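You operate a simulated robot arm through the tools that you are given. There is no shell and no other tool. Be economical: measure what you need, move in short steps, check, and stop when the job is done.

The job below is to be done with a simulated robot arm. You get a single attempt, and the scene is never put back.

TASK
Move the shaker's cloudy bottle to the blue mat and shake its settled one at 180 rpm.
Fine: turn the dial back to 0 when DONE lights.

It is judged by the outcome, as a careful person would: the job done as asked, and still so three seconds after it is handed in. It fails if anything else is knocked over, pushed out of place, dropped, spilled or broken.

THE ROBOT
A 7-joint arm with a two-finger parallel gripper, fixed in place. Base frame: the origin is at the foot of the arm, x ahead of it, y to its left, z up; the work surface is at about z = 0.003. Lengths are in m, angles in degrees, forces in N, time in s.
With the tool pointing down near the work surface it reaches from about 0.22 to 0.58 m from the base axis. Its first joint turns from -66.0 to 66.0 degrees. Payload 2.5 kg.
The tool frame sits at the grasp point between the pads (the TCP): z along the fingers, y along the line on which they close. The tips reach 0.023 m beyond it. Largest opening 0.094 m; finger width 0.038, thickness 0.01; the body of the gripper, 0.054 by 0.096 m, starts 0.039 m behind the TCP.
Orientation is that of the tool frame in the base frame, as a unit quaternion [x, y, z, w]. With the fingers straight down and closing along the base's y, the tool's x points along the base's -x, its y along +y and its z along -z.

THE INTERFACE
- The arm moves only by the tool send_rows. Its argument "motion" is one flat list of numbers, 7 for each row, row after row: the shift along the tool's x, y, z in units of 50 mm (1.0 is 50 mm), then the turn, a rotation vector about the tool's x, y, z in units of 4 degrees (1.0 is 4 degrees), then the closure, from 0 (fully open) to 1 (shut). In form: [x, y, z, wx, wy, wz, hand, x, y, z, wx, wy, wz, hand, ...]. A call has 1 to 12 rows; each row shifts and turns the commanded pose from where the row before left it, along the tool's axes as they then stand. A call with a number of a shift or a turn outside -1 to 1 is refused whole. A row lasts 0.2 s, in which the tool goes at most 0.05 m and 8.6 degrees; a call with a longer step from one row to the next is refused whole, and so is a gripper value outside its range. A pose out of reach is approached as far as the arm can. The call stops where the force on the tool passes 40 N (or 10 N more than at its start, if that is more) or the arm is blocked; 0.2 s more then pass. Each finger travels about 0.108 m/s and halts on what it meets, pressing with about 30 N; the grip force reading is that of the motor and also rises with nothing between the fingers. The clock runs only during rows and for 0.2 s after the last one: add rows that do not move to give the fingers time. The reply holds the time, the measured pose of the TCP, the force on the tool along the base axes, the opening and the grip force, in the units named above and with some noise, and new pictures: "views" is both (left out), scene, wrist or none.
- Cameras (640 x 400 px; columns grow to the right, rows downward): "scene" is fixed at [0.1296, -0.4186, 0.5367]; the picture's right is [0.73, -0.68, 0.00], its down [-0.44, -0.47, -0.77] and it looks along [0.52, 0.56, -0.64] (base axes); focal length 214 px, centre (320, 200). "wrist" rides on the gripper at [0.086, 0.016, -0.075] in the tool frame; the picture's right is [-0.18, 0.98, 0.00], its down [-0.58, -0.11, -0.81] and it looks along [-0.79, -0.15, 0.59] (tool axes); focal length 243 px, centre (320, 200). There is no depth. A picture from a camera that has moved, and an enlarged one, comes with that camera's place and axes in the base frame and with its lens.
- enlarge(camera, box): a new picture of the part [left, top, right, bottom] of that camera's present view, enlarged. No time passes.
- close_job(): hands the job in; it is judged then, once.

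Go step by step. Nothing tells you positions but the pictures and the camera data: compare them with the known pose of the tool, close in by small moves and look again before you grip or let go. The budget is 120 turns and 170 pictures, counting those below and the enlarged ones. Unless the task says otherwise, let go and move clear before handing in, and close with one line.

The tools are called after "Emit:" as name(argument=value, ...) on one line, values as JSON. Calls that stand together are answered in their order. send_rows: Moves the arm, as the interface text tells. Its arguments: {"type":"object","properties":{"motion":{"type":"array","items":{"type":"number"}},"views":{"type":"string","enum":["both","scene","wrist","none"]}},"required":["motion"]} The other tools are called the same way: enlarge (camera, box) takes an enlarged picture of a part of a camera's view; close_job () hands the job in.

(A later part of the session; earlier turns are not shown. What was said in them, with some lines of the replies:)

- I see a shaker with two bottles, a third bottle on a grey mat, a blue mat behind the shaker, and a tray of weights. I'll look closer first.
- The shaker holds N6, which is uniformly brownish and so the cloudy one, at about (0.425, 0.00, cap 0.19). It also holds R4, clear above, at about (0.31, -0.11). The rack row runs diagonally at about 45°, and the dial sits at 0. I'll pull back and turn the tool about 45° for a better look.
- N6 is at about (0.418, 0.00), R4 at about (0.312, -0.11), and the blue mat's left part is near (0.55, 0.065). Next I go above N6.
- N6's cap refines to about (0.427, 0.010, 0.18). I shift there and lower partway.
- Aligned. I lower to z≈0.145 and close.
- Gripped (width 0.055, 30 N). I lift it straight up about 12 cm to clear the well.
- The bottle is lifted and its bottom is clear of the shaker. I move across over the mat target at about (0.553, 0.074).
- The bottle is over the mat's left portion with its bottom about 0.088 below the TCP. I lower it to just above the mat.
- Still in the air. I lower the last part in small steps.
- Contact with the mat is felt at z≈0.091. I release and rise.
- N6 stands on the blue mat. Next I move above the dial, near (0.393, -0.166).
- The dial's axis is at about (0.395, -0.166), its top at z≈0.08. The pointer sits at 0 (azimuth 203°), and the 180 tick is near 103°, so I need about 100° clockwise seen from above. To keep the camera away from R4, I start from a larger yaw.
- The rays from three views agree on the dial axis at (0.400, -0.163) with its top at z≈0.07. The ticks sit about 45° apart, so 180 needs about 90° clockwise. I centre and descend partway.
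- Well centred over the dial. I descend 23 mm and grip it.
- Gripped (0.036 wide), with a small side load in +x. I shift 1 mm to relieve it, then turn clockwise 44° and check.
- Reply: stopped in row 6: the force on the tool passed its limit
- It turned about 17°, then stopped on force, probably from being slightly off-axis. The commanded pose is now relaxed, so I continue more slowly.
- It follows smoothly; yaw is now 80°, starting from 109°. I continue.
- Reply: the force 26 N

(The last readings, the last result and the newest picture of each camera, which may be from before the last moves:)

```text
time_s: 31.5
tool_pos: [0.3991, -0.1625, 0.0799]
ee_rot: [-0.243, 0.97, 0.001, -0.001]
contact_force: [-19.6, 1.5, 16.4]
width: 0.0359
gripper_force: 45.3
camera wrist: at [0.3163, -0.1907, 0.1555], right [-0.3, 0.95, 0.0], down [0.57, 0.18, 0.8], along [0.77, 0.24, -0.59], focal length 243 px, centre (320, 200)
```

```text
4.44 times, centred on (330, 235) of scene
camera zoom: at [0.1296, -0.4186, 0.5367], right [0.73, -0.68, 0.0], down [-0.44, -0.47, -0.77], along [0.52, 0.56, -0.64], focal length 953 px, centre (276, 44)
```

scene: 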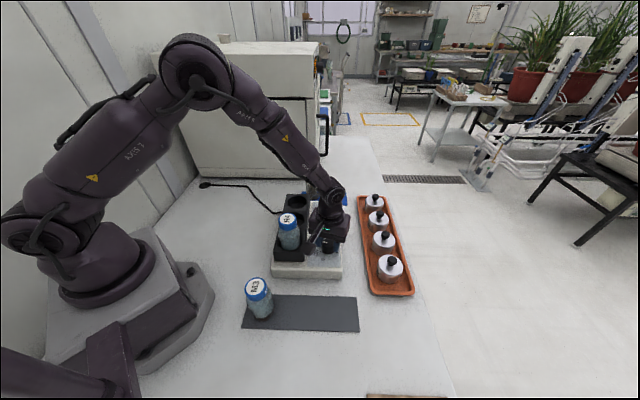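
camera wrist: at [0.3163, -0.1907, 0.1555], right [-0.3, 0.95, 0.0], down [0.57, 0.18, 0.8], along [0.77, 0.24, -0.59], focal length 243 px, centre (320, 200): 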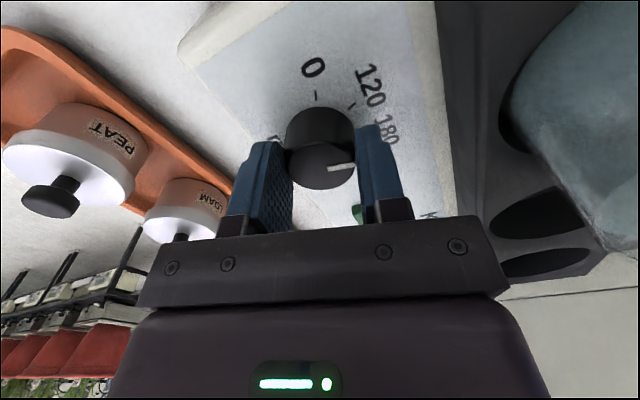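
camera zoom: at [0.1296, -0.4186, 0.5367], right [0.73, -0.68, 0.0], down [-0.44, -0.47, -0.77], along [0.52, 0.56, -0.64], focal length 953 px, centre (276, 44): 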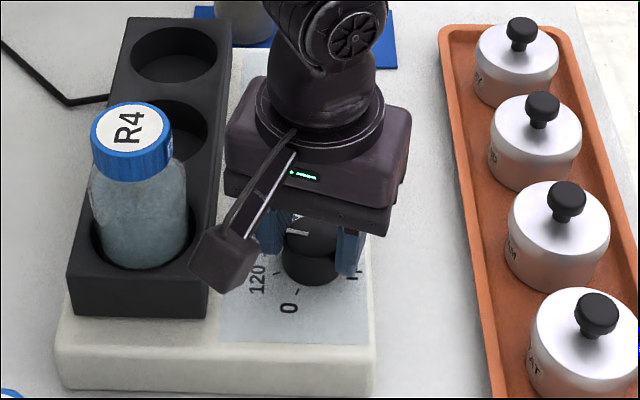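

The pointer is about 10° short of 180. I turn the rest, then release and rise to check.

Emit:
send_rows(motion=[0, 0, 0, 0, 0, 0.65, 0.8, 0, 0, 0, 0, 0, 0.65, 0.8, 0, 0, 0, 0, 0, 0.65, 0.8, 0, 0, 0, 0, 0, 0.55, 0.8, 0, 0, 0, 0, 0, 0, 0.8], views="none")

Emit:
send_rows(motion=[0, 0, 0, 0, 0, 0, 0.4, 0, 0, 0, 0, 0, 0, 0.4, 0, 0, -0.4, 0, 0, 0, 0.4, 0, 0, -0.7, 0, 0, 0, 0.4, 0, 0, -0.8, 0, 0, 0, 0.4, 0, 0, 0, 0, 0, 0, 0.4])

Emit:
enlarge(camera="wrist", box=[240, 0, 420, 113])

Emit:
enlarge(camera="scene", box=[300, 195, 350, 260])

```text
time_s: 32.7
tool_pos: [0.3995, -0.1624, 0.0802]
ee_rot: [-0.157, 0.988, 0.001, -0.002]
contact_force: [-18.1, 1.6, 18.7]
width: 0.0363
gripper_force: 45.2
```

```text
time_s: 34.1
tool_pos: [0.3986, -0.1627, 0.1756]
ee_rot: [-0.158, 0.987, 0.001, 0.0]
contact_force: [0.3, 0.6, -0.2]
width: 0.0565
gripper_force: 0.0
camera wrist: at [0.3118, -0.1755, 0.2513], right [-0.13, 0.99, 0.0], down [0.59, 0.08, 0.81], along [0.8, 0.11, -0.59], focal length 243 px, centre (320, 200)
```

scene: 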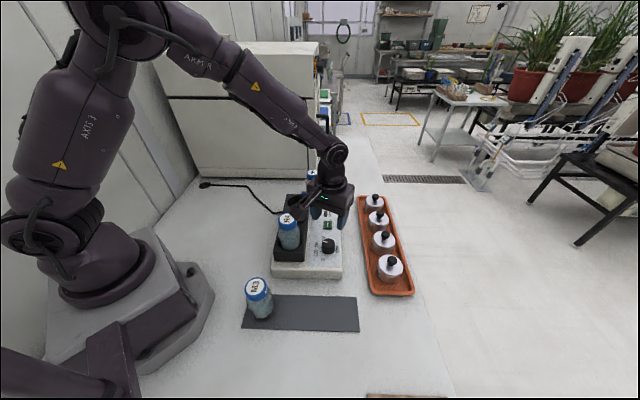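
wrist: 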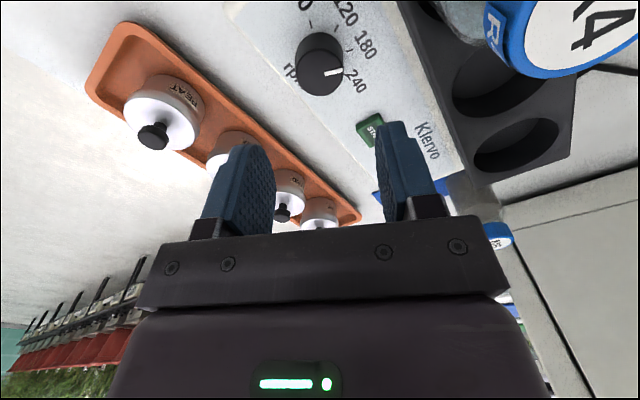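

```text
3.54 times, centred on (330, 56) of wrist
camera zoom: at [0.3118, -0.1755, 0.2513], right [-0.13, 0.99, 0.0], down [0.59, 0.08, 0.81], along [0.8, 0.11, -0.59], focal length 859 px, centre (285, 708)
```

zoom: 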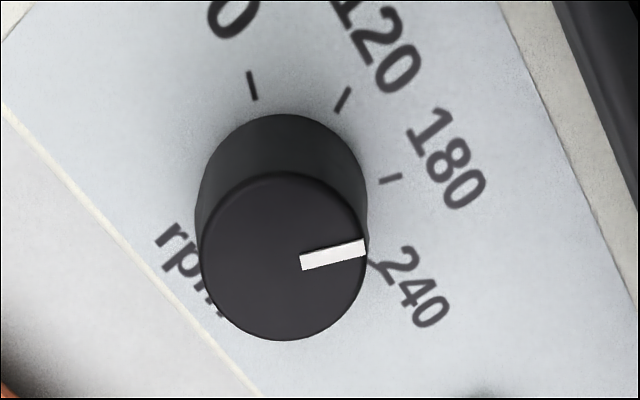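

```text
6.15 times, centred on (325, 228) of scene
camera zoom: at [0.1296, -0.4186, 0.5367], right [0.73, -0.68, 0.0], down [-0.44, -0.47, -0.77], along [0.52, 0.56, -0.64], focal length 1320 px, centre (289, 31)
```

zoom: 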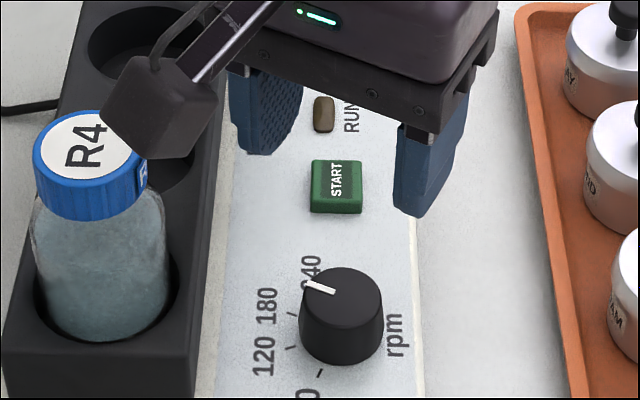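

The pointer is parallel to the 180 tick, so the dial is at 180. START is at about (0.457, -0.103). I close the fingers and go above it.

Emit:
send_rows(motion=[0, 0, -0.5, 0, 0, -0.97, 0.6, 0, 0, 0, 0, 0, -0.97, 0.8, 0, 0, 0, 0, 0, -0.97, 1, 0, 0, 0, 0, 0, -0.97, 1, 0, 0, 0, 0, 0, -0.97, 1, 0, 0, 0, 0, 0, -0.97, 1, 0, 0, 0, 0, 0, -0.97, 1, -0.83, 0.016, 0, 0, 0, 0, 1, -0.83, 0.016, 0, 0, 0, 0, 1, 0, 0, 0.9, 0, 0, 0, 1, 0, 0, 0.8, 0, 0, 0, 1, 0, 0, 0, 0, 0, 0, 1])

Emit:
enlarge(camera="wrist", box=[220, 20, 420, 220])

Emit:
enlarge(camera="scene", box=[290, 190, 370, 260])

```text
time_s: 36.7
tool_pos: [0.4586, -0.1047, 0.1153]
ee_rot: [-0.386, 0.922, 0.001, 0.0]
contact_force: [0.3, 0.2, -0.3]
width: 0.0001
gripper_force: 30.0
camera wrist: at [0.3867, -0.1553, 0.1913], right [-0.57, 0.82, 0.0], down [0.49, 0.34, 0.81], along [0.66, 0.46, -0.59], focal length 243 px, centre (320, 200)
```

scene: 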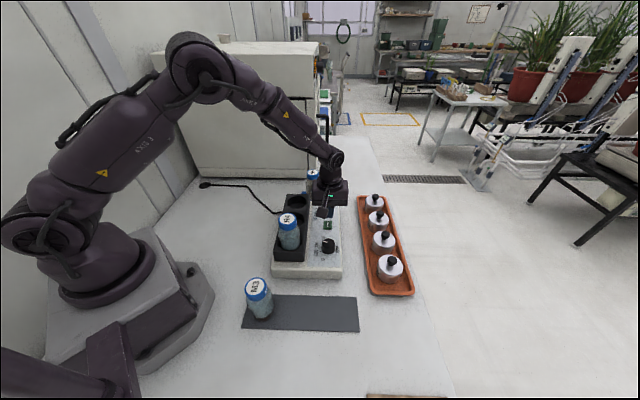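
wrist: 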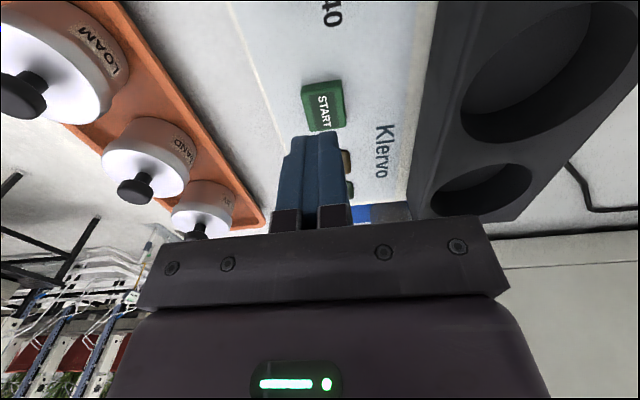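

```text
2.00 times, centred on (320, 120) of wrist
camera zoom: at [0.3867, -0.1553, 0.1913], right [-0.57, 0.82, 0.0], down [0.49, 0.34, 0.81], along [0.66, 0.46, -0.59], focal length 485 px, centre (320, 360)
```

zoom: 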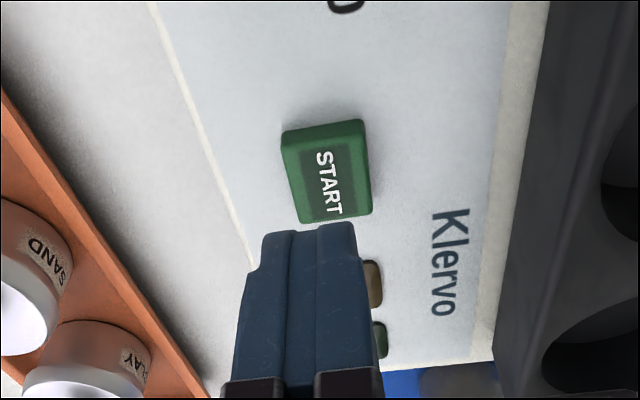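

```text
5.71 times, centred on (330, 225) of scene
camera zoom: at [0.1296, -0.4186, 0.5367], right [0.73, -0.68, 0.0], down [-0.44, -0.47, -0.77], along [0.52, 0.56, -0.64], focal length 1226 px, centre (263, 57)
```

zoom: 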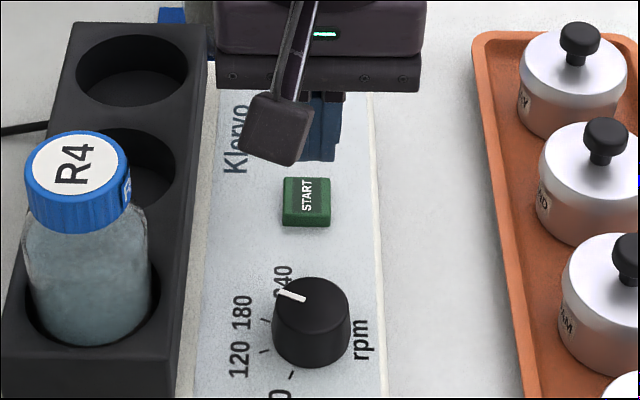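

The tips are over START with a 3 mm correction to make. I descend gently onto it.

Emit:
send_rows(motion=[-0.02, 0.065, 0.3, 0, 0, 0, 1, 0, 0, 0.25, 0, 0, 0, 1, 0, 0, 0.05, 0, 0, 0, 1, 0, 0, 0.05, 0, 0, 0, 1, 0, 0, 0.05, 0, 0, 0, 1], views="wrist")

Emit:
enlarge(camera="wrist", box=[240, 60, 400, 220])

```text
time_s: 37.9
tool_pos: [0.4573, -0.1004, 0.0801]
ee_rot: [-0.386, 0.922, 0.001, -0.001]
contact_force: [0.0, -0.6, 0.1]
width: 0.0
gripper_force: 29.7
camera wrist: at [0.3846, -0.1512, 0.1551], right [-0.57, 0.82, 0.0], down [0.49, 0.34, 0.81], along [0.66, 0.46, -0.59], focal length 243 px, centre (320, 200)
```

wrist: 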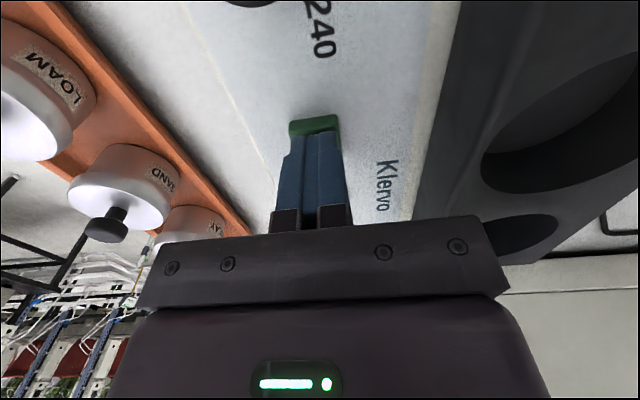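

```text
2.50 times, centred on (320, 140) of wrist
camera zoom: at [0.3846, -0.1512, 0.1551], right [-0.57, 0.82, 0.0], down [0.49, 0.34, 0.81], along [0.66, 0.46, -0.59], focal length 606 px, centre (320, 350)
```

zoom: 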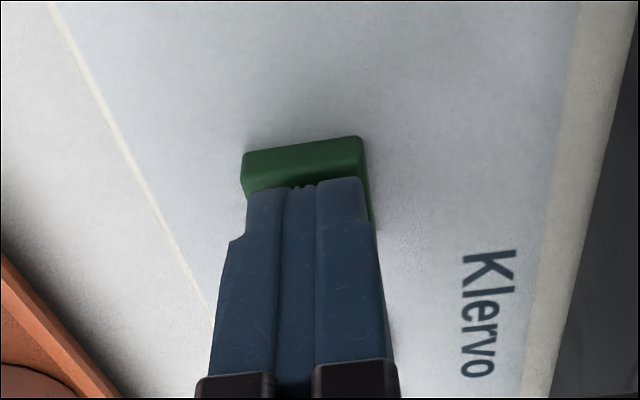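

Just above the button, with no contact yet. I press on in 1.5 mm steps.

Emit:
send_rows(motion=[0, 0, 0.03, 0, 0, 0, 1, 0, 0, 0.03, 0, 0, 0, 1, 0, 0, 0.03, 0, 0, 0, 1], views="none")

```text
time_s: 38.7
tool_pos: [0.4554, -0.0998, 0.0752]
ee_rot: [-0.386, 0.923, 0.001, 0.0]
contact_force: [-0.5, 0.9, 1.6]
width: 0.0
gripper_force: 29.9
```

Emit:
send_rows(motion=[0, 0, 0.03, 0, 0, 0, 1, 0, 0, 0.03, 0, 0, 0, 1, 0, 0, 0.03, 0, 0, 0, 1], views="scene")

Emit:
enlarge(camera="scene", box=[290, 190, 370, 260])

```text
time_s: 39.5
tool_pos: [0.4561, -0.099, 0.0715]
ee_rot: [-0.386, 0.923, 0.001, 0.0]
contact_force: [-3.2, 2.8, 7.9]
width: 0.0
gripper_force: 30.7
```

scene: 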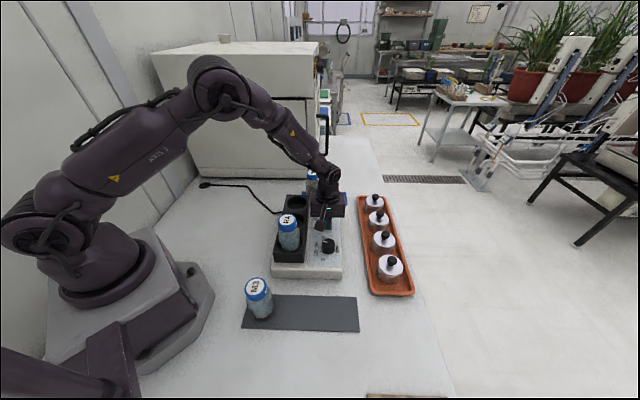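

```text
5.71 times, centred on (330, 225) of scene
camera zoom: at [0.1296, -0.4186, 0.5367], right [0.73, -0.68, 0.0], down [-0.44, -0.47, -0.77], along [0.52, 0.56, -0.64], focal length 1226 px, centre (263, 57)
```

zoom: 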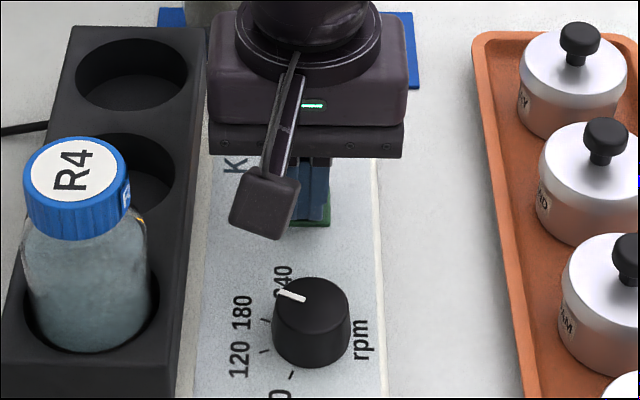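

The rack seems to have shifted, so it's probably running. I lift off and check the lamps.

Emit:
send_rows(motion=[0, 0, -0.5, 0, 0, 0, 1, 0, 0, -0.8, 0, 0, 0, 1, 0.5, 0, -0.8, 0, 0, 0, 1, 0.6, 0, 0, 0, 0, 0, 1, 0, 0, 0, 0, 0, 0, 1])

Emit:
enlarge(camera="wrist", box=[240, 0, 440, 180])

Emit:
enlarge(camera="scene", box=[270, 180, 370, 260])

```text
time_s: 40.7
tool_pos: [0.4177, -0.1369, 0.1768]
ee_rot: [-0.385, 0.923, 0.0, 0.0]
contact_force: [-0.3, -0.2, 0.1]
width: 0.0
gripper_force: 29.7
camera wrist: at [0.3454, -0.1899, 0.2519], right [-0.57, 0.82, 0.0], down [0.49, 0.34, 0.81], along [0.66, 0.46, -0.59], focal length 243 px, centre (320, 200)
```

scene: 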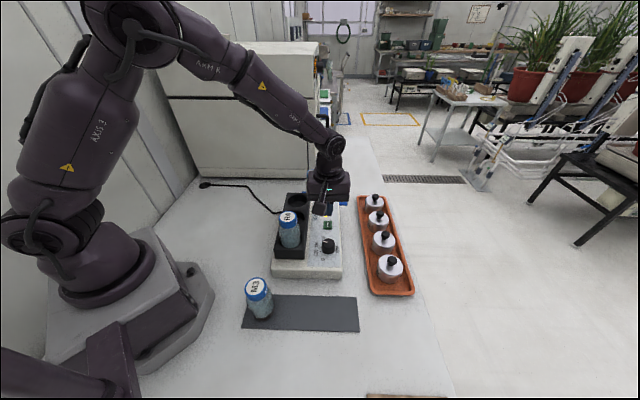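
wrist: 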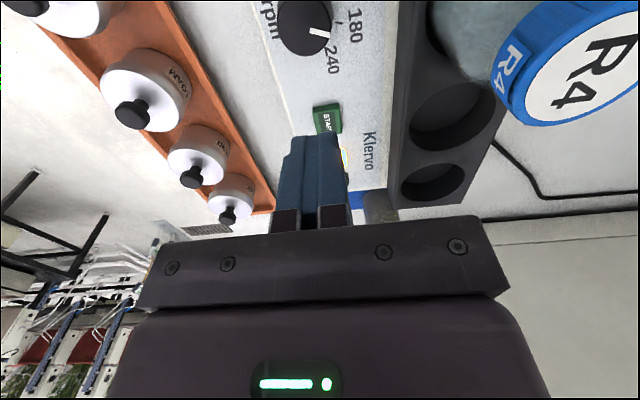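

```text
2.22 times, centred on (340, 90) of wrist
camera zoom: at [0.3454, -0.1899, 0.2519], right [-0.57, 0.82, 0.0], down [0.49, 0.34, 0.81], along [0.66, 0.46, -0.59], focal length 539 px, centre (276, 444)
```

zoom: 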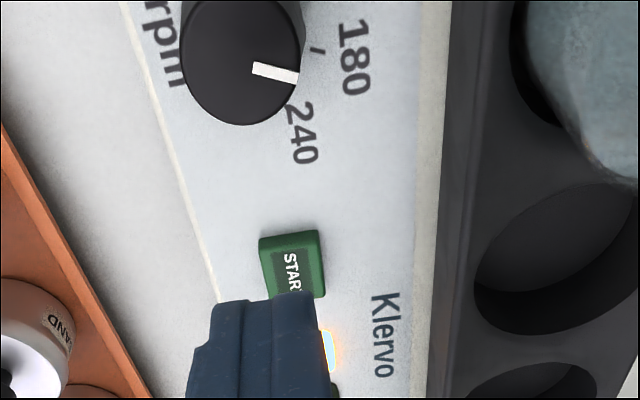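

```text
5.00 times, centred on (320, 220) of scene
camera zoom: at [0.1296, -0.4186, 0.5367], right [0.73, -0.68, 0.0], down [-0.44, -0.47, -0.77], along [0.52, 0.56, -0.64], focal length 1072 px, centre (320, 100)
```

zoom: 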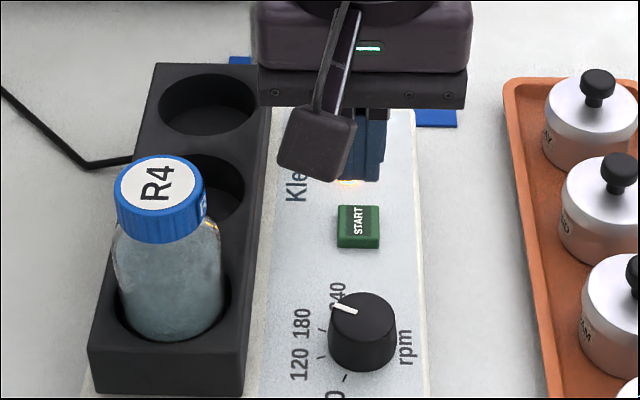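

RUN is lit. I move up over the dial, turn to the regrip yaw, open, and wait for DONE.

Emit:
send_rows(motion=[0.63, -0.12, -0.5, 0, 0, 0, 0.4, 0, 0, -0.9, 0, 0, 0, 0.4, 0, 0, -0.9, 0, 0, 0, 0.4, 0, 0, 0, 0, 0, 0.95, 0.4, 0, 0, 0, 0, 0, 0.95, 0.4, 0, 0, 0, 0, 0, 0.95, 0.4, 0, 0, 0, 0, 0, 0.95, 0.4, 0, 0, 0, 0, 0, 0.95, 0.4, 0, 0, 0, 0, 0, 0.95, 0.4, 0, 0, 0, 0, 0, 0.95, 0.4, 0, 0, 0, 0, 0, 0, 0.4])

Emit:
enlarge(camera="scene", box=[270, 180, 370, 260])

```text
time_s: 43.1
tool_pos: [0.3986, -0.1662, 0.2915]
ee_rot: [-0.163, 0.987, 0.0, 0.0]
contact_force: [-0.1, 0.6, -0.4]
width: 0.056
gripper_force: 0.1
camera wrist: at [0.3127, -0.1797, 0.3664], right [-0.14, 0.99, 0.0], down [0.59, 0.08, 0.81], along [0.8, 0.11, -0.59], focal length 243 px, centre (320, 200)
```

scene: 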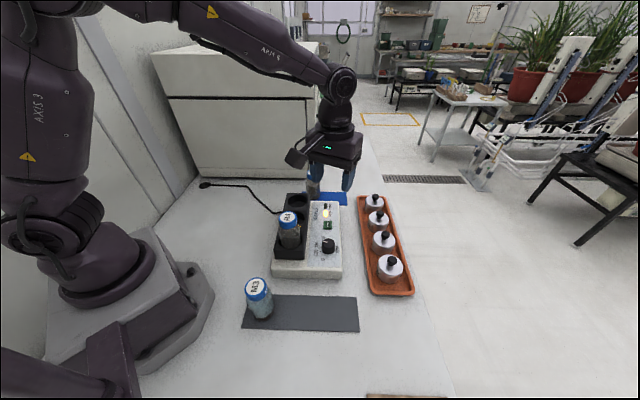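
wrist: 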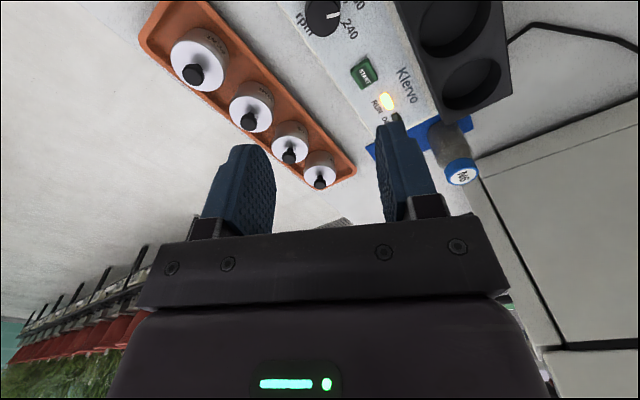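

```text
5.00 times, centred on (320, 220) of scene
camera zoom: at [0.1296, -0.4186, 0.5367], right [0.73, -0.68, 0.0], down [-0.44, -0.47, -0.77], along [0.52, 0.56, -0.64], focal length 1072 px, centre (320, 100)
```

zoom: 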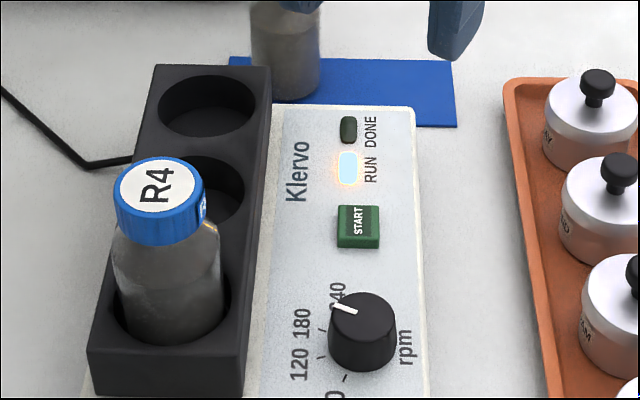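

R4 is mixing: RUN is lit, and the lamps are visible in the scene view. I wait.

Emit:
send_rows(motion=[0, 0, 0, 0, 0, 0, 0.4, 0, 0, 0, 0, 0, 0, 0.4, 0, 0, 0, 0, 0, 0, 0.4, 0, 0, 0, 0, 0, 0, 0.4, 0, 0, 0, 0, 0, 0, 0.4, 0, 0, 0, 0, 0, 0, 0.4, 0, 0, 0, 0, 0, 0, 0.4, 0, 0, 0, 0, 0, 0, 0.4, 0, 0, 0, 0, 0, 0, 0.4, 0, 0, 0, 0, 0, 0, 0.4, 0, 0, 0, 0, 0, 0, 0.4, 0, 0, 0, 0, 0, 0, 0.4], views="none")

Emit:
send_rows(motion=[0, 0, 0, 0, 0, 0, 0.4, 0, 0, 0, 0, 0, 0, 0.4, 0, 0, 0, 0, 0, 0, 0.4, 0, 0, 0, 0, 0, 0, 0.4, 0, 0, 0, 0, 0, 0, 0.4, 0, 0, 0, 0, 0, 0, 0.4, 0, 0, 0, 0, 0, 0, 0.4, 0, 0, 0, 0, 0, 0, 0.4, 0, 0, 0, 0, 0, 0, 0.4, 0, 0, 0, 0, 0, 0, 0.4, 0, 0, 0, 0, 0, 0, 0.4, 0, 0, 0, 0, 0, 0, 0.4], views="none")

Emit:
enlarge(camera="scene", box=[270, 180, 370, 260])

```text
time_s: 45.7
tool_pos: [0.3995, -0.1665, 0.2911]
ee_rot: [-0.163, 0.987, 0.001, 0.0]
contact_force: [0.4, 0.1, -0.3]
width: 0.0565
gripper_force: 0.1
```

```text
time_s: 48.3
tool_pos: [0.3983, -0.1654, 0.291]
ee_rot: [-0.164, 0.986, 0.002, 0.0]
contact_force: [-0.4, 0.3, 0.4]
width: 0.0565
gripper_force: 0.2
```

```text
5.00 times, centred on (320, 220) of scene
camera zoom: at [0.1296, -0.4186, 0.5367], right [0.73, -0.68, 0.0], down [-0.44, -0.47, -0.77], along [0.52, 0.56, -0.64], focal length 1072 px, centre (320, 100)
```

zoom: 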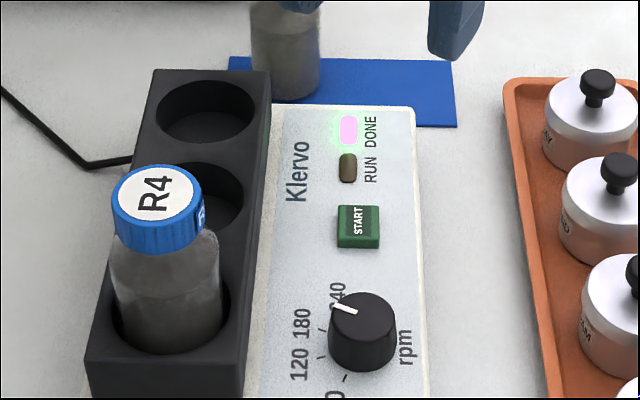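

DONE is lit. I descend to the dial at yaw 19° and grip it.

Emit:
send_rows(motion=[-0.033, 0.048, 0.8, 0, 0, 0, 0.4, 0, 0, 0.8, 0, 0, 0, 0.4, 0, 0, 0.8, 0, 0, 0, 0.4, 0, 0, 0.8, 0, 0, 0, 0.4, 0, 0, 0.5, 0, 0, 0, 0.4, 0, 0, 0, 0, 0, 0, 0.4])

```text
time_s: 49.7
tool_pos: [0.401, -0.1625, 0.1055]
ee_rot: [-0.163, 0.987, 0.001, 0.0]
contact_force: [0.0, 0.0, 0.2]
width: 0.0564
gripper_force: 0.1
camera wrist: at [0.3133, -0.1766, 0.1814], right [-0.14, 0.99, 0.0], down [0.59, 0.08, 0.81], along [0.8, 0.12, -0.59], focal length 243 px, centre (320, 200)
```

scene: 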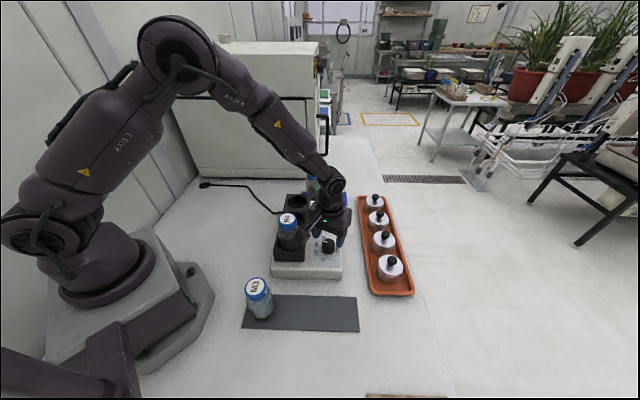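
wrist: 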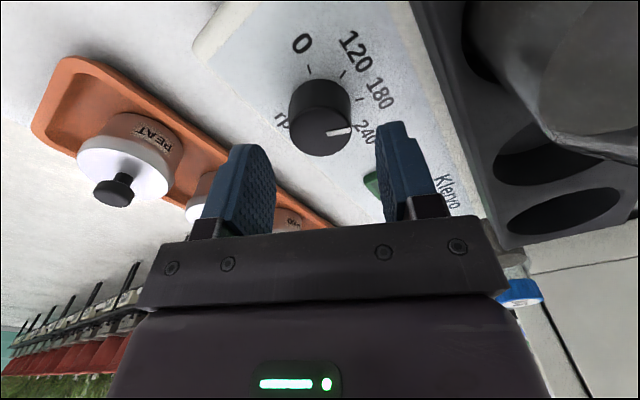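

Emit:
send_rows(motion=[0, 0, 0.25, 0, 0, 0, 0.4, 0, 0, 0.25, 0, 0, 0, 0.4, 0, 0, 0, 0, 0, 0, 0.4, 0, 0, 0, 0, 0, 0, 0.6, 0, 0, 0, 0, 0, 0, 0.8, 0, 0, 0, 0, 0, 0, 0.8], views="wrist")

```text
time_s: 51.1
tool_pos: [0.4019, -0.1622, 0.0804]
ee_rot: [-0.163, 0.987, 0.002, -0.001]
contact_force: [-1.6, 6.1, 0.7]
width: 0.0361
gripper_force: 44.9
camera wrist: at [0.3139, -0.1764, 0.156], right [-0.14, 0.99, 0.0], down [0.59, 0.08, 0.81], along [0.8, 0.12, -0.59], focal length 243 px, centre (320, 200)
```

wrist: 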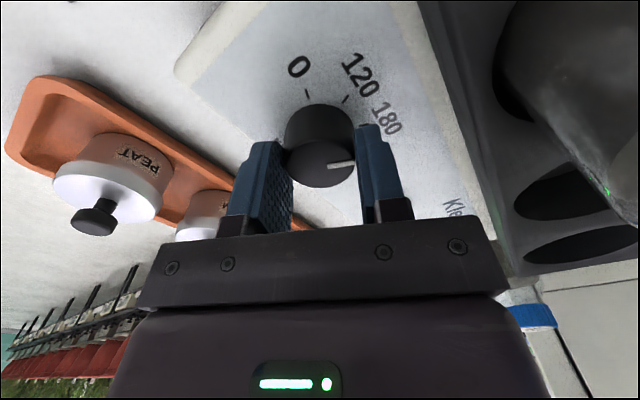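

Gripped. I turn counterclockwise in slow steps, with a 1.5 mm centring shift.

Emit:
send_rows(motion=[0.03, 0, 0, 0, 0, -0.6, 0.8, 0, 0, 0, 0, 0, -0.6, 0.8, 0, 0, 0, 0, 0, -0.6, 0.8, 0, 0, 0, 0, 0, -0.6, 0.8, 0, 0, 0, 0, 0, -0.6, 0.8, 0, 0, 0, 0, 0, -0.6, 0.8, 0, 0, 0, 0, 0, -0.6, 0.8, 0, 0, 0, 0, 0, -0.6, 0.8, 0, 0, 0, 0, 0, -0.6, 0.8, 0, 0, 0, 0, 0, -0.6, 0.8], views="wrist")

```text
time_s: 53.3
tool_pos: [0.398, -0.1617, 0.0813]
ee_rot: [-0.366, 0.931, 0.0, 0.001]
contact_force: [24.9, 10.6, -14.0]
width: 0.0362
gripper_force: 45.7
camera wrist: at [0.3256, -0.2109, 0.156], right [-0.53, 0.85, 0.0], down [0.5, 0.32, 0.81], along [0.68, 0.43, -0.59], focal length 243 px, centre (320, 200)
```

wrist: 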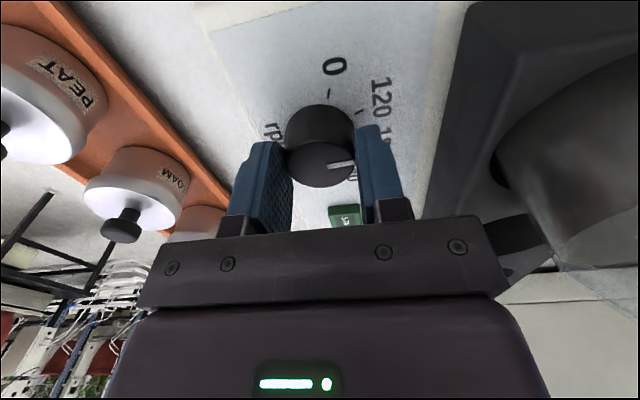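

Some lateral load in +x. I ease 1.5 mm that way and continue.

Emit:
send_rows(motion=[-0.03, -0.013, 0, 0, 0, 0, 0.8, 0, 0, 0, 0, 0, -0.6, 0.8, 0, 0, 0, 0, 0, -0.6, 0.8, 0, 0, 0, 0, 0, -0.6, 0.8, 0, 0, 0, 0, 0, -0.6, 0.8, 0, 0, 0, 0, 0, -0.6, 0.8, 0, 0, 0, 0, 0, -0.6, 0.8, 0, 0, 0, 0, 0, -0.6, 0.8, 0, 0, 0, 0, 0, -0.6, 0.8, 0, 0, 0, 0, 0, -0.6, 0.8], views="wrist")

```text
time_s: 55.5
tool_pos: [0.3995, -0.1625, 0.081]
ee_rot: [-0.533, 0.846, 0.0, -0.001]
contact_force: [-9.6, 16.2, 32.2]
width: 0.0359
gripper_force: 45.2
camera wrist: at [0.3485, -0.235, 0.1564], right [-0.81, 0.59, 0.0], down [0.35, 0.48, 0.81], along [0.48, 0.65, -0.59], focal length 243 px, centre (320, 200)
```

wrist: 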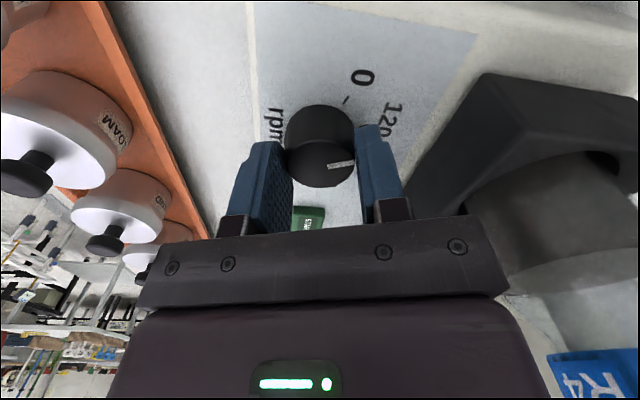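

Vertical load has built up, so I release briefly to relax it, then regrip.

Emit:
send_rows(motion=[0, 0, 0, 0, 0, 0, 0.4, 0, 0, 0, 0, 0, 0, 0.4, 0, 0, 0, 0, 0, 0, 0.4], views="none")

```text
time_s: 56.3
tool_pos: [0.4007, -0.1633, 0.0797]
ee_rot: [-0.533, 0.846, 0.001, -0.001]
contact_force: [-0.6, 0.2, 0.4]
width: 0.0564
gripper_force: 0.0
```

Emit:
send_rows(motion=[0, 0, 0, 0, 0, 0, 0.6, 0, 0, 0, 0, 0, 0, 0.8, 0, 0, 0, 0, 0, 0, 0.8, 0, 0, 0, 0, 0, -0.6, 0.8, 0, 0, 0, 0, 0, -0.6, 0.8, 0, 0, 0, 0, 0, -0.6, 0.8, 0, 0, 0, 0, 0, -0.6, 0.8, 0, 0, 0, 0, 0, -0.6, 0.8, 0, 0, 0, 0, 0, -0.6, 0.8, 0, 0, 0, 0, 0, -0.6, 0.8, 0, 0, 0, 0, 0, -0.6, 0.8, 0, 0, 0, 0, 0, -0.6, 0.8], views="wrist")

```text
time_s: 58.9
tool_pos: [0.3999, -0.163, 0.0807]
ee_rot: [-0.682, 0.731, 0.002, 0.0]
contact_force: [3.9, -5.6, -21.9]
width: 0.0359
gripper_force: 45.0
camera wrist: at [0.3785, -0.2492, 0.156], right [-0.97, 0.25, 0.0], down [0.15, 0.57, 0.81], along [0.2, 0.78, -0.59], focal length 243 px, centre (320, 200)
```

wrist: 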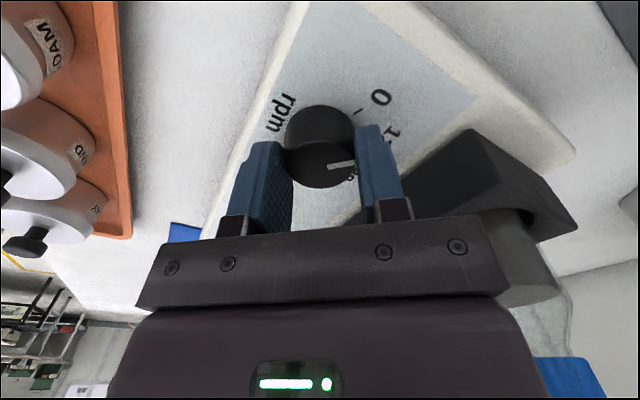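

Yaw is 86°, so about 23° is left.

Emit:
send_rows(motion=[0, 0, 0, 0, 0, -0.6, 0.8, 0, 0, 0, 0, 0, -0.6, 0.8, 0, 0, 0, 0, 0, -0.6, 0.8, 0, 0, 0, 0, 0, -0.6, 0.8, 0, 0, 0, 0, 0, -0.6, 0.8, 0, 0, 0, 0, 0, -0.6, 0.8, 0, 0, 0, 0, 0, -0.6, 0.8, 0, 0, 0, 0, 0, -0.6, 0.8, 0, 0, 0, 0, 0, -0.6, 0.8, 0, 0, 0, 0, 0, -0.35, 0.8], views="wrist")

Emit:
enlarge(camera="wrist", box=[240, 60, 440, 220])

```text
time_s: 61.1
tool_pos: [0.3992, -0.1624, 0.0812]
ee_rot: [0.813, -0.582, -0.001, -0.001]
contact_force: [5.2, 2.2, -15.1]
width: 0.0359
gripper_force: 44.9
camera wrist: at [0.4133, -0.2512, 0.1562], right [-0.99, -0.14, 0.0], down [-0.08, 0.58, 0.81], along [-0.12, 0.8, -0.59], focal length 243 px, centre (320, 200)
```

wrist: 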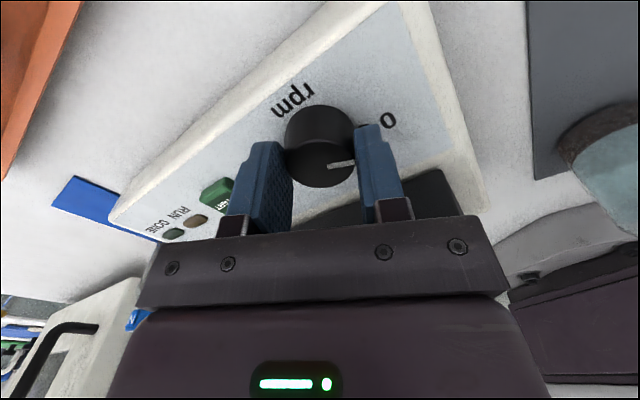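

```text
2.50 times, centred on (340, 140) of wrist
camera zoom: at [0.4133, -0.2512, 0.1562], right [-0.99, -0.14, 0.0], down [-0.08, 0.58, 0.81], along [-0.12, 0.8, -0.59], focal length 606 px, centre (270, 350)
```

zoom: 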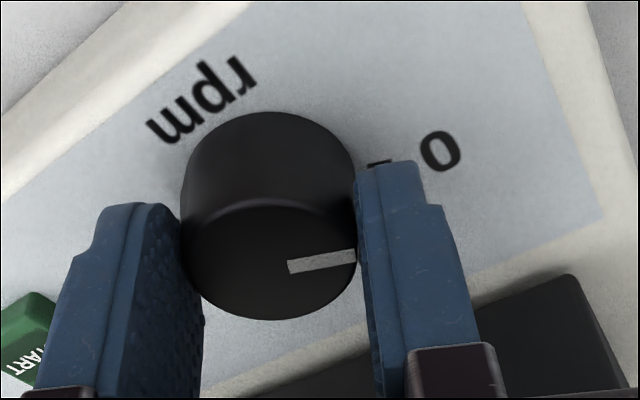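

The pointer is back at the original angle, and both lamps look off. I release, rise and check.

Emit:
send_rows(motion=[0, 0, 0, 0, 0, 0, 0.4, 0, 0, 0, 0, 0, 0, 0.4, 0, 0, -0.5, 0, 0, 0, 0.4, 0, 0, -0.9, 0, 0, 0, 0.4, 0, 0, -0.9, 0, 0, 0, 0.4, 0, 0, -0.9, 0, 0, 0, 0.4, 0, 0, -0.9, 0, 0, 0, 0.4, 0, 0, 0, 0, 0, 0, 0.4])

Emit:
enlarge(camera="scene", box=[270, 180, 370, 260])

Emit:
enlarge(camera="scene", box=[300, 195, 350, 260])

Emit:
enlarge(camera="wrist", box=[240, 0, 420, 113])

```text
time_s: 62.9
tool_pos: [0.4007, -0.1646, 0.2876]
ee_rot: [0.814, -0.581, 0.0, -0.001]
contact_force: [-0.4, 0.4, 0.1]
width: 0.0565
gripper_force: 0.0
camera wrist: at [0.4135, -0.2532, 0.3617], right [-0.99, -0.15, 0.0], down [-0.09, 0.58, 0.81], along [-0.12, 0.8, -0.59], focal length 243 px, centre (320, 200)
```

scene: 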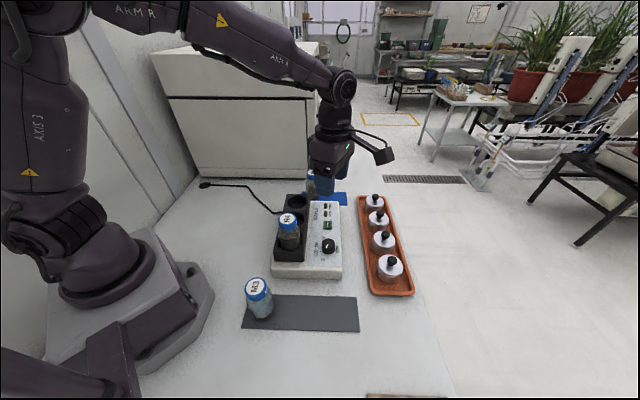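
wrist: 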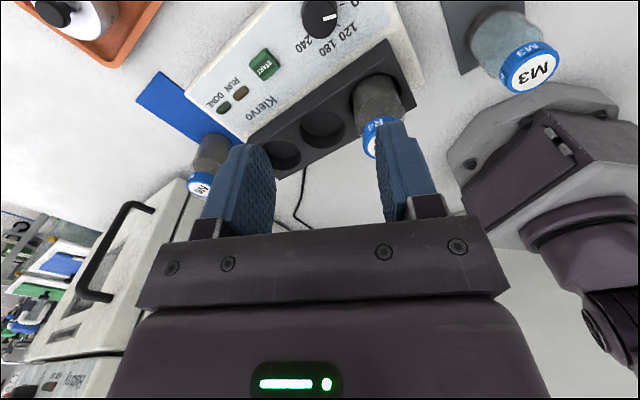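

```text
5.00 times, centred on (320, 220) of scene
camera zoom: at [0.1296, -0.4186, 0.5367], right [0.73, -0.68, 0.0], down [-0.44, -0.47, -0.77], along [0.52, 0.56, -0.64], focal length 1072 px, centre (320, 100)
```

zoom: 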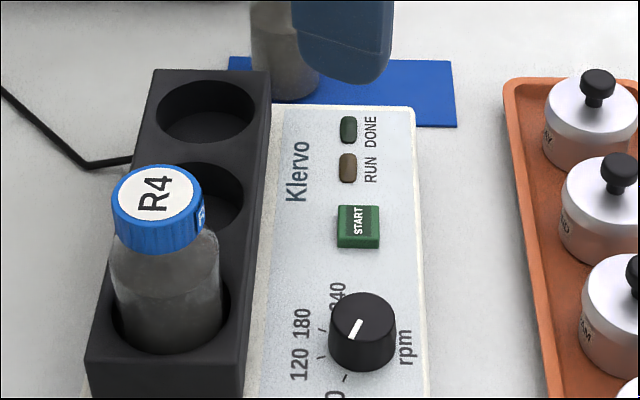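

```text
6.15 times, centred on (325, 228) of scene
camera zoom: at [0.1296, -0.4186, 0.5367], right [0.73, -0.68, 0.0], down [-0.44, -0.47, -0.77], along [0.52, 0.56, -0.64], focal length 1320 px, centre (289, 31)
```

zoom: 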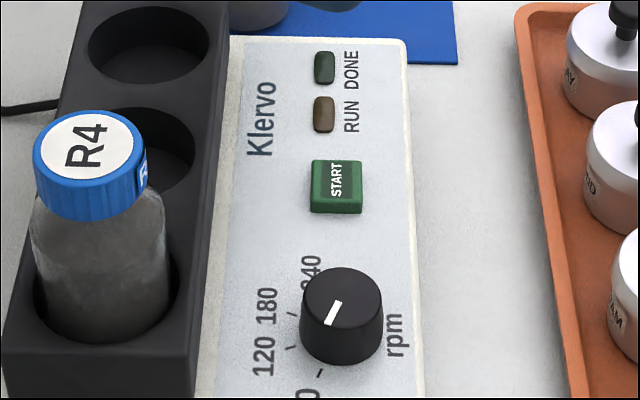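

```text
3.54 times, centred on (330, 56) of wrist
camera zoom: at [0.4135, -0.2532, 0.3617], right [-0.99, -0.15, 0.0], down [-0.09, 0.58, 0.81], along [-0.12, 0.8, -0.59], focal length 859 px, centre (285, 708)
```

zoom: 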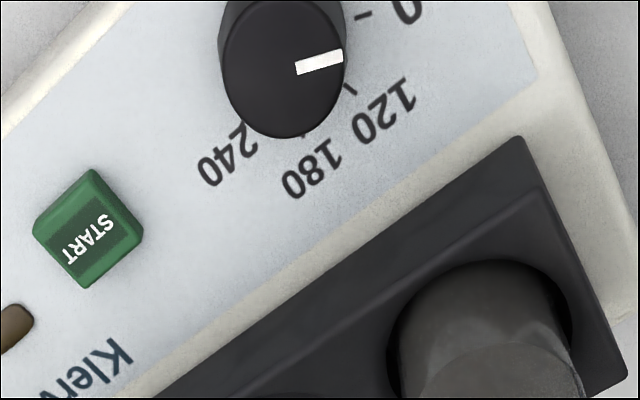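

The dial is back at 0 and parallel to the 0 tick, and both lamps are off. R4 is mixed and in its well, N6 stands on the blue mat, and the arm is clear, so I hand in.

Emit:
close_job()

```text
The job is handed in.
```

The cloudy bottle (N6) is standing on the blue mat. The settled one (R4) was shaken at 180 rpm until DONE lit, and I then turned the dial back to 0.
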